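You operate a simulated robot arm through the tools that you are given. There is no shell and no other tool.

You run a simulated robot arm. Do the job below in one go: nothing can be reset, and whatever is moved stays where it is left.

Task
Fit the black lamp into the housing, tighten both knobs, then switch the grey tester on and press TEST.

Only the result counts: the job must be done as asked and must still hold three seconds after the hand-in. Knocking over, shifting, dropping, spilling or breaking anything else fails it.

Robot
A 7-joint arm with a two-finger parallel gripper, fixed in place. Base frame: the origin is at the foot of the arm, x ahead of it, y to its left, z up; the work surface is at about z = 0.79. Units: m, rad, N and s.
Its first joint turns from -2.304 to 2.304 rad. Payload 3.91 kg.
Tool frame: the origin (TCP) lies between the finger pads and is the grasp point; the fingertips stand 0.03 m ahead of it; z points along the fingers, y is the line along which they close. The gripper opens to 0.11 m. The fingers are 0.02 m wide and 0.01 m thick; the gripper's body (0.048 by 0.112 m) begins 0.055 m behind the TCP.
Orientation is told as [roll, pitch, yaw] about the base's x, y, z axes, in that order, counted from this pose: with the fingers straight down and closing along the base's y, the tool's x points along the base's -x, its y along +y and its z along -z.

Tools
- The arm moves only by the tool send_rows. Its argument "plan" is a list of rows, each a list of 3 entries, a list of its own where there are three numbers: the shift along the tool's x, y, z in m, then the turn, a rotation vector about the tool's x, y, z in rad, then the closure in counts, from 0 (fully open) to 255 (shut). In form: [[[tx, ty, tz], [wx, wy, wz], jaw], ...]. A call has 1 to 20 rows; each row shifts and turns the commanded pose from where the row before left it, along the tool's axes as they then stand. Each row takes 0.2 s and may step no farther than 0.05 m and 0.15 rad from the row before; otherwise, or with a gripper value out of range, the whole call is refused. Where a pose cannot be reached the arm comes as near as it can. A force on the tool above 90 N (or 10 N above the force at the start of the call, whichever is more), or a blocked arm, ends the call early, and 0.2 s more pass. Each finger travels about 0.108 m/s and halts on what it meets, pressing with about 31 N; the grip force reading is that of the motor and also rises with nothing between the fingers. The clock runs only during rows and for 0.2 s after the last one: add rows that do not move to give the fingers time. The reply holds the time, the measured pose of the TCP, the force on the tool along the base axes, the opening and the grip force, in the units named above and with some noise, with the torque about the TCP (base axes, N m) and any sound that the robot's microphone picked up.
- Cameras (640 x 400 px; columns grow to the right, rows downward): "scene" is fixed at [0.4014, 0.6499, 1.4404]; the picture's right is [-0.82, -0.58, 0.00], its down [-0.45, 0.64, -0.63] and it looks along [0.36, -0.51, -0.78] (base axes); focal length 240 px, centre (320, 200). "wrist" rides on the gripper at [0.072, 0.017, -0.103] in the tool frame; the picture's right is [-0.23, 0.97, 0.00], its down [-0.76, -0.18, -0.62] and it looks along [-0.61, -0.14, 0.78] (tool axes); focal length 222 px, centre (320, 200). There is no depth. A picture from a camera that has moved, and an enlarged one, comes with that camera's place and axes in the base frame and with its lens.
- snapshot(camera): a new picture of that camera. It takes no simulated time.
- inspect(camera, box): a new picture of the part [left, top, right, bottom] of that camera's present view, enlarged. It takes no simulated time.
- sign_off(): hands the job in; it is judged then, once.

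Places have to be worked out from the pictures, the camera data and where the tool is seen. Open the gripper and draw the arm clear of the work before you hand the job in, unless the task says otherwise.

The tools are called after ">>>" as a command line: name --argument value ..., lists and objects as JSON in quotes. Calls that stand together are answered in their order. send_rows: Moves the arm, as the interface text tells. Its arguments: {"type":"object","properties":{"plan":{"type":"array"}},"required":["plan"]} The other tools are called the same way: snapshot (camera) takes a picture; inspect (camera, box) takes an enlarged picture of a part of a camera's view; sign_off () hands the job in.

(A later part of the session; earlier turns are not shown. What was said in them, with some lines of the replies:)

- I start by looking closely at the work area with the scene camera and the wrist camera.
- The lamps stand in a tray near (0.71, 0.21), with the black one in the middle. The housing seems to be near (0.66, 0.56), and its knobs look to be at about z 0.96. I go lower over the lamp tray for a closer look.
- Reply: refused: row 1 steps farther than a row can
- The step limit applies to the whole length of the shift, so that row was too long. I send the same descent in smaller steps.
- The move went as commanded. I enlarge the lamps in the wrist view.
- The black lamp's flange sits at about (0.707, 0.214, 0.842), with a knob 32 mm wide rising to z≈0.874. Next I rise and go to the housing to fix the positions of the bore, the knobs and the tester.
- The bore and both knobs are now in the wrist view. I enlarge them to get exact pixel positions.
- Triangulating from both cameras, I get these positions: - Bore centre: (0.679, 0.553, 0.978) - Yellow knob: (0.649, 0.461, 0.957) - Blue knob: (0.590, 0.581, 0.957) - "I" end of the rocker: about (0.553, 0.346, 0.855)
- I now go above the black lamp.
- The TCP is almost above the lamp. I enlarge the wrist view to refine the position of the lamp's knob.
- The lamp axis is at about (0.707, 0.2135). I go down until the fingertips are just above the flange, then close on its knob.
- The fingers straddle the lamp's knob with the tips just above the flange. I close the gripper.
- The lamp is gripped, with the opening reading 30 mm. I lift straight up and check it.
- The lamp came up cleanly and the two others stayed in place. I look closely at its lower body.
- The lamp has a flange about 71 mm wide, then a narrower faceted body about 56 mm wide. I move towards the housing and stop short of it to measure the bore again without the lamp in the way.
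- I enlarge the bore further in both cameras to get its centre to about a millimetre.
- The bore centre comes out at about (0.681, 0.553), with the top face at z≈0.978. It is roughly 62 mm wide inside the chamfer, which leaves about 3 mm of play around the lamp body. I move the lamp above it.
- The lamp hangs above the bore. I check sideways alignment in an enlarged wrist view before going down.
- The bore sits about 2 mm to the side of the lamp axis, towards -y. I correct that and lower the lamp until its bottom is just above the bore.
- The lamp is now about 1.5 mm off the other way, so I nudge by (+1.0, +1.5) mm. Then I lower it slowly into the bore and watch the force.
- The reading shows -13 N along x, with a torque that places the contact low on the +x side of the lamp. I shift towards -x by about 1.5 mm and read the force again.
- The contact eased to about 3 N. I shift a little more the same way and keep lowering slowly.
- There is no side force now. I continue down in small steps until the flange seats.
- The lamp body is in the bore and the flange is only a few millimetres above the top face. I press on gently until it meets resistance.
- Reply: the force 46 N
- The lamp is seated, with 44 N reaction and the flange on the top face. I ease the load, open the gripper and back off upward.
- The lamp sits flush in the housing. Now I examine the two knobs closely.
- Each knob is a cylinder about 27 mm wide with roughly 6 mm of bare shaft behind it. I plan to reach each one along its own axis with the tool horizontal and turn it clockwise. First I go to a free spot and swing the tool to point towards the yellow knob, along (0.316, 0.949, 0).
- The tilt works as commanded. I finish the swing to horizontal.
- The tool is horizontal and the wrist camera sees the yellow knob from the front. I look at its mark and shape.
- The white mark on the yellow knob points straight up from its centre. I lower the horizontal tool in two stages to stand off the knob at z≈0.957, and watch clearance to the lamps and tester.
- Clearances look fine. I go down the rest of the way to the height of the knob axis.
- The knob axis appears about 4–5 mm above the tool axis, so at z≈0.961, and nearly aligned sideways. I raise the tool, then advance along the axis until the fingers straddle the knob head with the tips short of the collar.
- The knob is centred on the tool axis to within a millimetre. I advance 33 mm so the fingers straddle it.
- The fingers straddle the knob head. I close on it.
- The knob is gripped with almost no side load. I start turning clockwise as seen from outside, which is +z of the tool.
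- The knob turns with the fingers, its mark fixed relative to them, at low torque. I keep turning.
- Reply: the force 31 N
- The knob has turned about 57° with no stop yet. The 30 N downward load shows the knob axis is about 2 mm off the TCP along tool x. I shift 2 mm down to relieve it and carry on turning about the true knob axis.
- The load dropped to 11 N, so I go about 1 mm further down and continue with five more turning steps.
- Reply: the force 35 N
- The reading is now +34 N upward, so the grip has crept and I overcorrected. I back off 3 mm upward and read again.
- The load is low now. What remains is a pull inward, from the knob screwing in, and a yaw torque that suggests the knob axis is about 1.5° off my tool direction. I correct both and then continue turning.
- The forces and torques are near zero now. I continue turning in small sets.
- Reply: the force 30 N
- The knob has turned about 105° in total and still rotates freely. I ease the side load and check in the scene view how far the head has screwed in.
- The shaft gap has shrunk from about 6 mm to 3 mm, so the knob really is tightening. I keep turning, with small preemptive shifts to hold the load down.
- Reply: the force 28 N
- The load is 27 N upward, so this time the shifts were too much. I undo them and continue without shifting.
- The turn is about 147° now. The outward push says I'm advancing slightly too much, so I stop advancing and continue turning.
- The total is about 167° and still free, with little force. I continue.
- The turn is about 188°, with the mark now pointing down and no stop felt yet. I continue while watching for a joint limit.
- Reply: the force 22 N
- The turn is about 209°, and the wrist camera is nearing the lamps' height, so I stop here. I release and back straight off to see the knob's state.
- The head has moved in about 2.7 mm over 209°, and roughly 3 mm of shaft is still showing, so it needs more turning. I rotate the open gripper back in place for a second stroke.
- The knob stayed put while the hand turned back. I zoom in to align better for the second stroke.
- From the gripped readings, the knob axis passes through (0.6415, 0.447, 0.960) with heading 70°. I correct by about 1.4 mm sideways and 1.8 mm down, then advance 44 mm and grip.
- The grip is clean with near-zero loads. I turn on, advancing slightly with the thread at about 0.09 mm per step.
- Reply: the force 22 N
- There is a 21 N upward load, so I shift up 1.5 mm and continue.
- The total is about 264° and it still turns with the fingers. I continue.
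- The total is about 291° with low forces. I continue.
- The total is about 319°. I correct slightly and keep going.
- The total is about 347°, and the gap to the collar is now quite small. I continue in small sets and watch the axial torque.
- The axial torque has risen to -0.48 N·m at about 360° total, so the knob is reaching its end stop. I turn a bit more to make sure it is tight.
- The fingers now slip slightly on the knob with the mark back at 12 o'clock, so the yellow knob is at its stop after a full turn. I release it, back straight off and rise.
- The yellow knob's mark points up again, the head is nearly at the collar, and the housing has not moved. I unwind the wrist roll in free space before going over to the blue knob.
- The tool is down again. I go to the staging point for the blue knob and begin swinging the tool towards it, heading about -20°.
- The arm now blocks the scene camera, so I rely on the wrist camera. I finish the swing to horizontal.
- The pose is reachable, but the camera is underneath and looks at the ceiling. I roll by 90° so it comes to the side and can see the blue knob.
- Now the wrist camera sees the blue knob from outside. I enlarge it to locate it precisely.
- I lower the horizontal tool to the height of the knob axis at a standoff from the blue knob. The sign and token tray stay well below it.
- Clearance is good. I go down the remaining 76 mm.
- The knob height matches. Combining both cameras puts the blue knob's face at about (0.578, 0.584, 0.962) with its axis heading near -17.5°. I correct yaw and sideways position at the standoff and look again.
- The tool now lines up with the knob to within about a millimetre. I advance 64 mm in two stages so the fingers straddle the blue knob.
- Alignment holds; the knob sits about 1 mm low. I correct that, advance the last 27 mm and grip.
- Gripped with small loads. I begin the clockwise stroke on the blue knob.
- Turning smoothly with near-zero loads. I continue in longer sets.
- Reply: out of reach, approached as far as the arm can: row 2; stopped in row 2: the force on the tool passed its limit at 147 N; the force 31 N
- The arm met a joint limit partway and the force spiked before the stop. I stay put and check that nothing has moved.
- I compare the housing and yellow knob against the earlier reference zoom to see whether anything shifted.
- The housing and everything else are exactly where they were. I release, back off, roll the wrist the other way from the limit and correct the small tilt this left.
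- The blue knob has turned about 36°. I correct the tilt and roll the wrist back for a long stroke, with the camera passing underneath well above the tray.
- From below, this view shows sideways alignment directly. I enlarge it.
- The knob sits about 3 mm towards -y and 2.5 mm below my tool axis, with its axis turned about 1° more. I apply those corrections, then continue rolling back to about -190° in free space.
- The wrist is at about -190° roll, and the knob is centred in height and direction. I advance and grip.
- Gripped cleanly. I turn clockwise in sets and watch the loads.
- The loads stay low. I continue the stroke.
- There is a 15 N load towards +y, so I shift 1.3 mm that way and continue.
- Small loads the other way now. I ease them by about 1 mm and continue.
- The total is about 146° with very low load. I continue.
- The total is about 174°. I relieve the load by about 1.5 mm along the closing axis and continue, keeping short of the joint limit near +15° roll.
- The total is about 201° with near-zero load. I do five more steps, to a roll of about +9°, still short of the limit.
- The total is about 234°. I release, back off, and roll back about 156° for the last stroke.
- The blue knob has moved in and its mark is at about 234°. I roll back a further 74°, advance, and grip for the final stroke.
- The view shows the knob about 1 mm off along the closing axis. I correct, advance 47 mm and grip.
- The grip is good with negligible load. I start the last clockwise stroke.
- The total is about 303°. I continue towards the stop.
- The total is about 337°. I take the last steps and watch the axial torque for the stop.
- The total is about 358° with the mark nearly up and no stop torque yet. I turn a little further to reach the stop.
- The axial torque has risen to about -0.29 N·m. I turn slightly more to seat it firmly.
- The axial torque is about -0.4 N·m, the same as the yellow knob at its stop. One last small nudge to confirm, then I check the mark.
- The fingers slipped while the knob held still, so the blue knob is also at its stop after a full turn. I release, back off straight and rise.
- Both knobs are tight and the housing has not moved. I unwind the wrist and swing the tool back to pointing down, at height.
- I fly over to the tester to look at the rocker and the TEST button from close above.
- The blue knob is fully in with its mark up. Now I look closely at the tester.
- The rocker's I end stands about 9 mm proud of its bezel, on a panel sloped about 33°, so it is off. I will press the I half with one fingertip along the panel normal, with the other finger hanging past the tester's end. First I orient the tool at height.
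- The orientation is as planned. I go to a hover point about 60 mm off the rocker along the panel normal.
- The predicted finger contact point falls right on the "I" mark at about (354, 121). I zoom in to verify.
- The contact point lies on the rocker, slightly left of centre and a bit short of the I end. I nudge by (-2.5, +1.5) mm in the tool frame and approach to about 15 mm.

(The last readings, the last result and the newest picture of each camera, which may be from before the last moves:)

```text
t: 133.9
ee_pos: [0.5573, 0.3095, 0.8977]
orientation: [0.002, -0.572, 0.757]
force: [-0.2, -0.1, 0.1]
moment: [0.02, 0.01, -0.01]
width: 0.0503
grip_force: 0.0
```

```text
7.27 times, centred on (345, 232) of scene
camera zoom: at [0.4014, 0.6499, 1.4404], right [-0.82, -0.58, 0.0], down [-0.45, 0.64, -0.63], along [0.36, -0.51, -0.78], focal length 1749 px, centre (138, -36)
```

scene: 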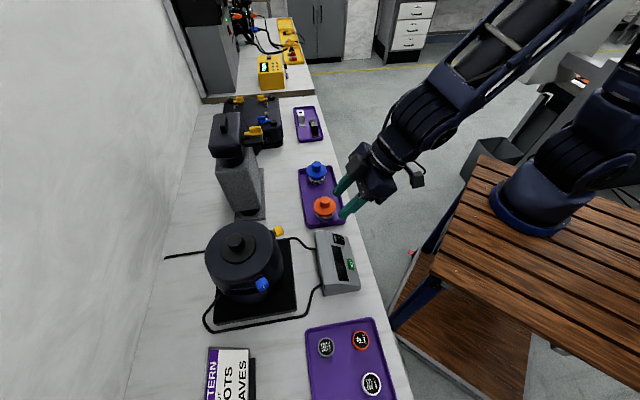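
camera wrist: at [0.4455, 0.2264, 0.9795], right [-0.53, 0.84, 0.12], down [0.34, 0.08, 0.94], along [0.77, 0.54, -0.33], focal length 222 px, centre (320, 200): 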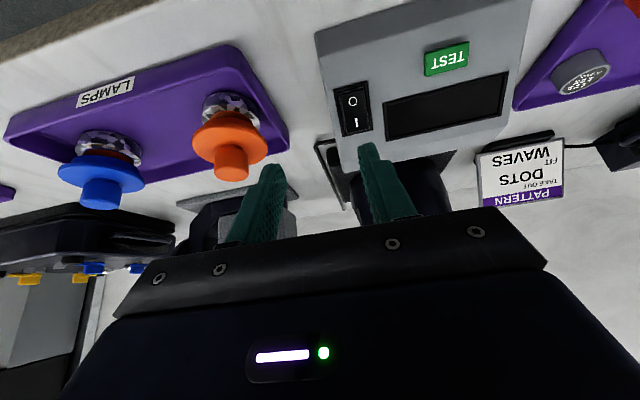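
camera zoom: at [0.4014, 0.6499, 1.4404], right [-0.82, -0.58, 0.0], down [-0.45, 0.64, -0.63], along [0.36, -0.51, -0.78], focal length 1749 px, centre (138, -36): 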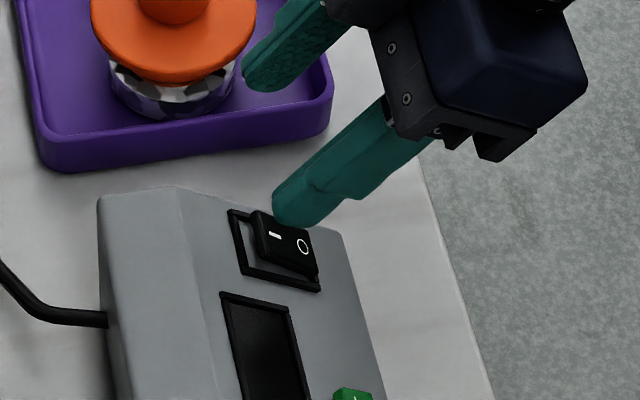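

The tip is close above the I half. I press slowly along the normal while monitoring force.

>>> send_rows --plan '[[[0, 0, 0.006], [0, 0, 0], 138], [[0, 0, 0.005], [0, 0, 0], 138], [[0, 0, 0.004], [0, 0, 0], 138], [[0, 0, 0], [0, 0, 0], 138]]'

>>> inspect --camera "wrist" --box '[320, 105, 400, 175]'

>>> inspect --camera "scene" --box '[325, 222, 355, 250]'

```text
t: 134.9
ee_pos: [0.5626, 0.3146, 0.8859]
orientation: [0.002, -0.571, 0.758]
force: [-5.9, -5.6, 8.8]
moment: [0.07, 0.38, 0.24]
width: 0.0506
grip_force: 0.0
```

```text
5.71 times, centred on (360, 140) of wrist
camera zoom: at [0.4674, 0.2486, 0.9342], right [-0.53, 0.84, 0.12], down [0.34, 0.08, 0.94], along [0.77, 0.54, -0.33], focal length 1269 px, centre (91, 543)
```

zoom: 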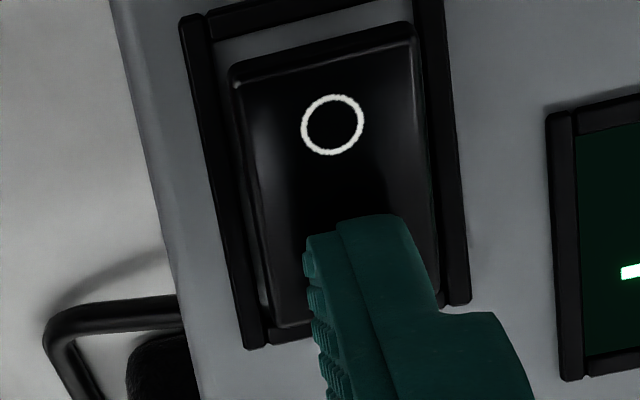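

```text
14.29 times, centred on (340, 236) of scene
camera zoom: at [0.4014, 0.6499, 1.4404], right [-0.82, -0.58, 0.0], down [-0.45, 0.64, -0.63], along [0.36, -0.51, -0.78], focal length 3436 px, centre (34, -314)
```

zoom: 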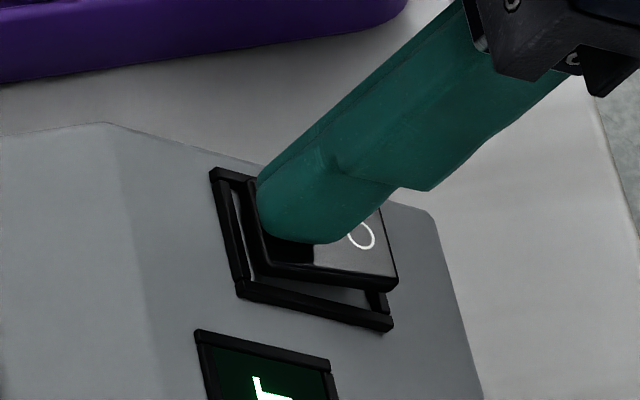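

The rocker flipped and the display has lit up green. I back off along the normal and read it.

>>> send_rows --plan '[[[0, 0, -0.01], [0, 0, 0], 138], [[0, 0, -0.025], [0, 0, 0], 138], [[0, 0, -0.03], [0, 0, 0], 138], [[0, 0, -0.03], [0, 0, 0], 138], [[0, 0, 0], [0, 0, 0], 138]]'

>>> snapshot --camera "wrist"

>>> inspect --camera "wrist" --box '[300, 0, 540, 150]'

>>> inspect --camera "scene" --box '[310, 225, 370, 300]'

```text
t: 136.1
ee_pos: [0.5261, 0.2795, 0.9649]
orientation: [0.001, -0.57, 0.757]
force: [-0.1, 0.3, 0.1]
moment: [0.06, 0.02, 0.03]
width: 0.0504
grip_force: 0.1
```

```text
taken
camera wrist: at [0.4302, 0.2129, 1.0135], right [-0.53, 0.84, 0.12], down [0.34, 0.08, 0.94], along [0.77, 0.54, -0.33], focal length 222 px, centre (320, 200)
```

wrist: 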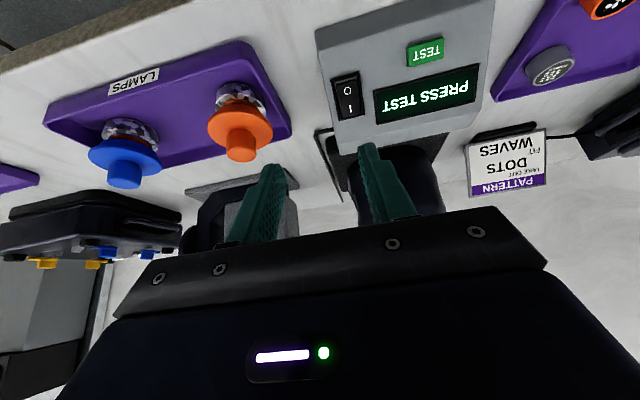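

```text
2.67 times, centred on (420, 75) of wrist
camera zoom: at [0.4302, 0.2129, 1.0135], right [-0.53, 0.84, 0.12], down [0.34, 0.08, 0.94], along [0.77, 0.54, -0.33], focal length 592 px, centre (53, 533)
```

zoom: 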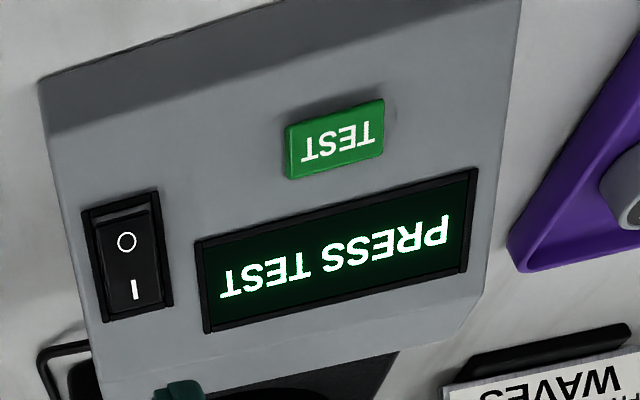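

```text
5.33 times, centred on (340, 262) of scene
camera zoom: at [0.4014, 0.6499, 1.4404], right [-0.82, -0.58, 0.0], down [-0.45, 0.64, -0.63], along [0.36, -0.51, -0.78], focal length 1283 px, centre (213, -133)
```

zoom: 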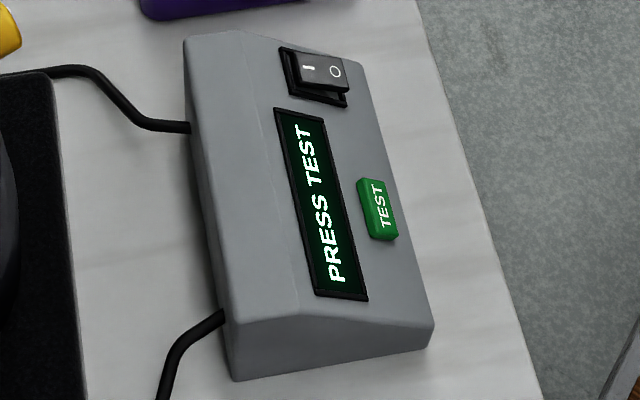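

The tester is on and shows "PRESS TEST". I close the fingers and hover over the TEST button at about (0.489, 0.387, 0.837).

>>> send_rows --plan '[[[0.0099, 0.0345, 0.0143], [0, 0, 0], 255], [[0.0099, 0.0345, 0.0143], [0, 0, 0], 255], [[0.0099, 0.0346, 0.0143], [0, 0, 0], 255], [[0, 0, 0], [0, 0, 0], 255], [[0, 0, 0], [0, 0, 0], 255]]'

>>> snapshot --camera "wrist"

>>> inspect --camera "wrist" --box '[270, 80, 380, 180]'

>>> inspect --camera "scene" --box '[310, 205, 400, 300]'

```text
t: 137.3
ee_pos: [0.452, 0.3534, 0.9133]
orientation: [0.001, -0.573, 0.759]
force: [-0.2, 0.2, 1.1]
moment: [-0.02, 0.01, 0.01]
width: 0.0001
grip_force: 30.9
```

```text
taken
camera wrist: at [0.3563, 0.2861, 0.9618], right [-0.53, 0.84, 0.12], down [0.34, 0.08, 0.94], along [0.77, 0.54, -0.33], focal length 222 px, centre (320, 200)
```

wrist: 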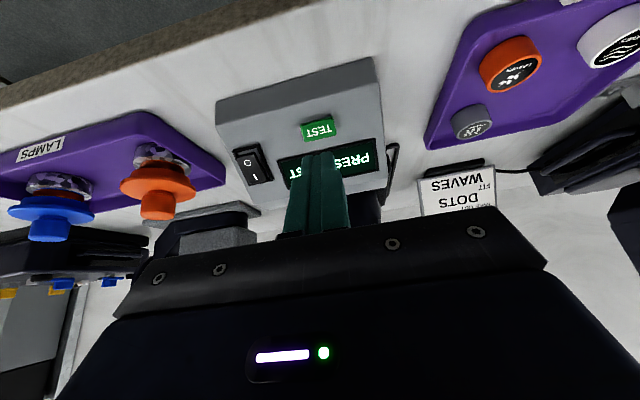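

```text
4.00 times, centred on (325, 130) of wrist
camera zoom: at [0.3563, 0.2861, 0.9618], right [-0.53, 0.84, 0.12], down [0.34, 0.08, 0.94], along [0.77, 0.54, -0.33], focal length 888 px, centre (300, 480)
```

zoom: 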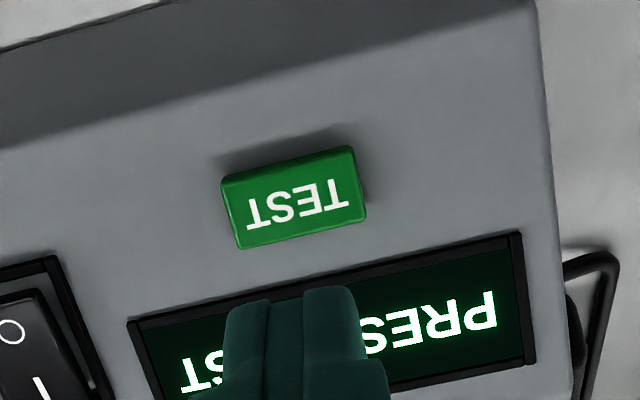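

```text
4.21 times, centred on (355, 252) of scene
camera zoom: at [0.4014, 0.6499, 1.4404], right [-0.82, -0.58, 0.0], down [-0.45, 0.64, -0.63], along [0.36, -0.51, -0.78], focal length 1013 px, centre (173, -21)
```

zoom: 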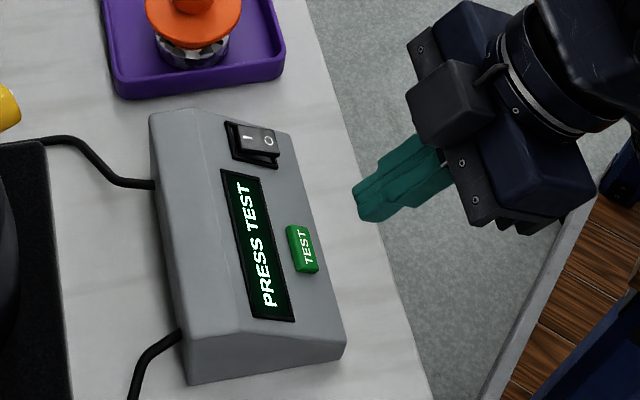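

The predicted contact point, about (300, 195) in this zoom, is in the middle of the TEST button. I approach and press gently.

>>> send_rows --plan '[[[0, 0, 0.02], [0, 0, 0], 255], [[0, 0, 0.02], [0, 0, 0], 255], [[0, 0, 0.008], [0, 0, 0], 255], [[0, 0, 0], [0, 0, 0], 255]]'

>>> inspect --camera "scene" --box '[325, 235, 375, 285]'

>>> inspect --camera "wrist" --box '[270, 80, 380, 180]'

```text
t: 138.3
ee_pos: [0.4714, 0.3724, 0.8743]
orientation: [0.001, -0.569, 0.756]
force: [-0.1, 0.8, 0.3]
moment: [-0.01, 0.01, 0.03]
width: 0.0001
grip_force: 30.5
```

```text
8.00 times, centred on (350, 260) of scene
camera zoom: at [0.4014, 0.6499, 1.4404], right [-0.82, -0.58, 0.0], down [-0.45, 0.64, -0.63], along [0.36, -0.51, -0.78], focal length 1924 px, centre (80, -280)
```

zoom: 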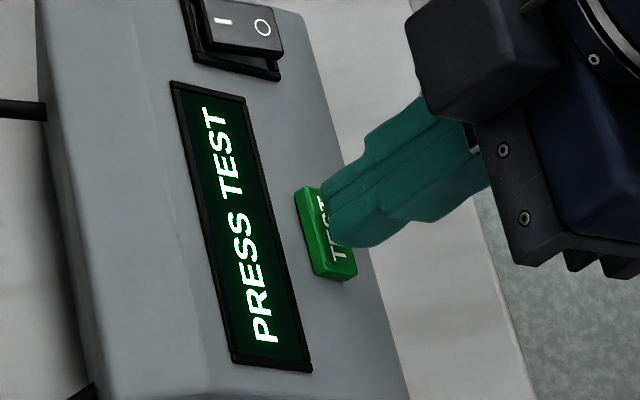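

```text
4.00 times, centred on (325, 130) of wrist
camera zoom: at [0.3767, 0.3051, 0.9221], right [-0.53, 0.84, 0.12], down [0.34, 0.08, 0.94], along [0.77, 0.54, -0.33], focal length 888 px, centre (300, 480)
```

zoom: 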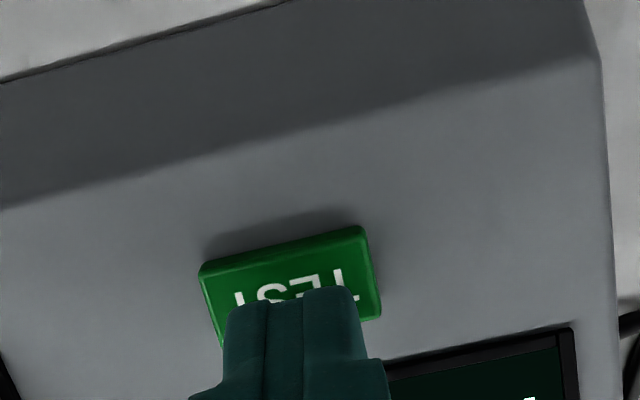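

The fingertips are about a centimetre above the button and centred. I press in small steps.

>>> send_rows --plan '[[[0, 0, 0.005], [0, 0, 0], 255], [[0, 0, 0.004], [0, 0, 0], 255], [[0, 0, 0.004], [0, 0, 0], 255], [[0, 0, 0], [0, 0, 0], 255]]'

>>> inspect --camera "scene" --box '[325, 235, 375, 285]'

```text
t: 139.3
ee_pos: [0.4784, 0.3763, 0.8649]
orientation: [0.001, -0.572, 0.758]
force: [-5.7, -11.4, 17.4]
moment: [0.04, -0.1, -0.04]
width: 0.0002
grip_force: 31.2
heard: click
```

```text
8.00 times, centred on (350, 260) of scene
camera zoom: at [0.4014, 0.6499, 1.4404], right [-0.82, -0.58, 0.0], down [-0.45, 0.64, -0.63], along [0.36, -0.51, -0.78], focal length 1924 px, centre (80, -280)
```

zoom: 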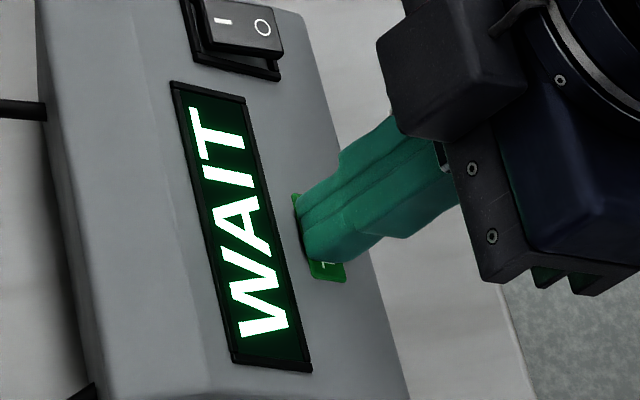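

The button clicked and the display shows "WAIT". I back off along the normal and give the tester time.

>>> send_rows --plan '[[[0, 0, -0.01], [0, 0, 0], 255], [[0, 0, -0.025], [0, 0, 0], 255], [[0, 0, -0.03], [0, 0, 0], 255], [[0, 0, -0.03], [0, 0, 0], 255], [[0, 0, 0], [0, 0, 0], 255], [[0, 0, 0], [0, 0, 0], 255], [[0, 0, 0], [0, 0, 0], 255], [[0, 0, 0], [0, 0, 0], 255]]'

>>> inspect --camera "scene" --box '[310, 225, 370, 300]'

```text
t: 141.1
ee_pos: [0.4399, 0.3431, 0.942]
orientation: [0.001, -0.571, 0.757]
force: [-1.1, -0.7, -0.7]
moment: [-0.02, -0.02, -0.03]
width: 0.0
grip_force: 31.5
```

```text
5.33 times, centred on (340, 262) of scene
camera zoom: at [0.4014, 0.6499, 1.4404], right [-0.82, -0.58, 0.0], down [-0.45, 0.64, -0.63], along [0.36, -0.51, -0.78], focal length 1283 px, centre (213, -133)
```

zoom: 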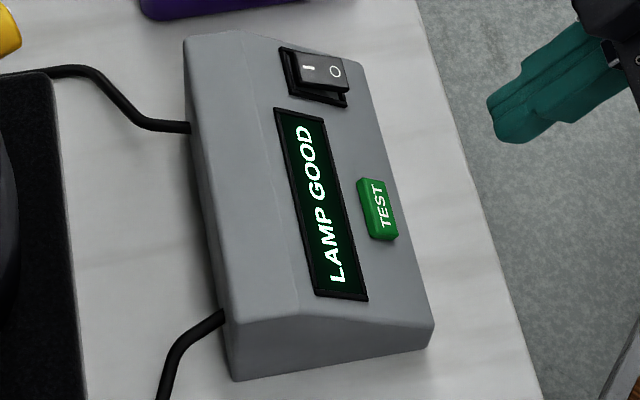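

The display reads "LAMP GOOD". I open the gripper, raise the arm well clear and do a last check of the whole scene.

>>> send_rows --plan '[[[0, 0, -0.02], [0, 0, 0], 255], [[-0.0243, 0, -0.0378], [0, 0, 0], 110], [[-0.0243, 0, -0.0378], [0, 0, 0], 0], [[-0.0243, 0, -0.0378], [0, 0, 0], 0], [[-0.0243, 0, -0.0378], [0, 0, 0], 0], [[-0.0243, 0, -0.0378], [0, 0, 0], 0], [[0, 0, 0], [0, 0, 0], 0], [[0, 0, 0], [0, 0, 0], 0], [[0, 0, 0], [0, 0, 0], 0]]'

>>> snapshot --camera "scene"

>>> inspect --camera "scene" --box '[190, 200, 370, 310]'

>>> inspect --camera "scene" --box '[280, 150, 360, 235]'

```text
t: 143.1
ee_pos: [0.4286, 0.3361, 1.04]
orientation: [0.004, -0.563, 0.759]
force: [0.2, -0.1, -0.4]
moment: [-0.01, 0.02, 0.0]
width: 0.11
grip_force: 0.1
out of reach, approached as far as the arm can: row 3, 4, 5, 6
```

```text
taken
```

scene: 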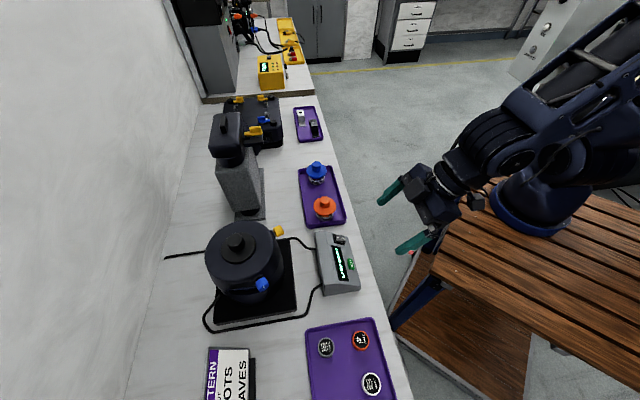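

```text
3.56 times, centred on (280, 255) of scene
camera zoom: at [0.4014, 0.6499, 1.4404], right [-0.82, -0.58, 0.0], down [-0.45, 0.64, -0.63], along [0.36, -0.51, -0.78], focal length 855 px, centre (462, 4)
```

zoom: 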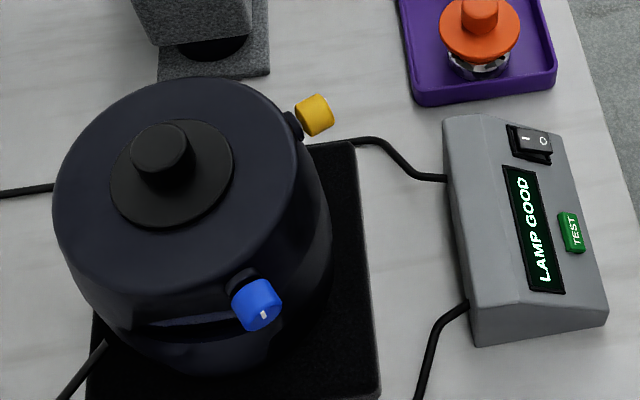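

```text
4.71 times, centred on (320, 192) of scene
camera zoom: at [0.4014, 0.6499, 1.4404], right [-0.82, -0.58, 0.0], down [-0.45, 0.64, -0.63], along [0.36, -0.51, -0.78], focal length 1132 px, centre (320, 235)
```

zoom: 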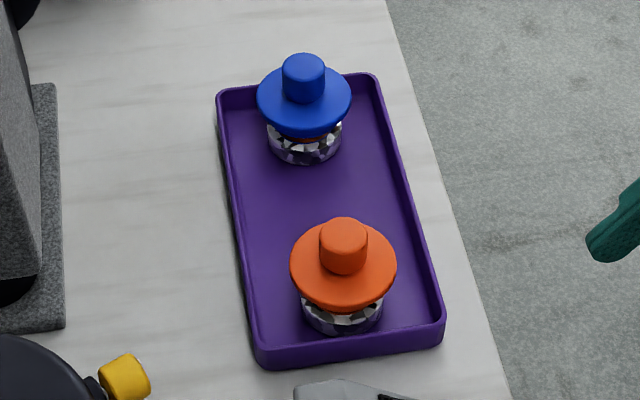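

Everything is as asked. The black lamp is seated, both knobs are at their stops with marks up, and the tester is on and reads "LAMP GOOD". The other lamps and objects are where they were, the gripper is open and the arm is clear. I hand the job in.

>>> sign_off

```text
The job is handed in.
```

I handed the job in with the black lamp seated, both knobs tight, and the tester showing "LAMP GOOD". The hand-in gave no verdict.

- **Lamp:** it sits fully in the housing with its flange on the top face.
- **Knobs:** yellow and blue were each turned one full turn clockwise, until the fingers slipped on a knob that no longer moved.
- **Tester:** I pressed the "I" side of the switch and the display showed "PRESS TEST". After I pressed TEST it clicked, showed "WAIT", then "LAMP GOOD".
- **Surroundings:** while I was turning the blue knob, the arm hit a joint limit and the force on it reached 147 N before it stopped. Pictures before and after showed the housing and the other objects in the same places. The final pictures also showed nothing out of place.

The gripper is open and the arm is clear of the bench. It stopped at z = 1.04, lower than I had commanded, because the rest of that lift was out of reach.
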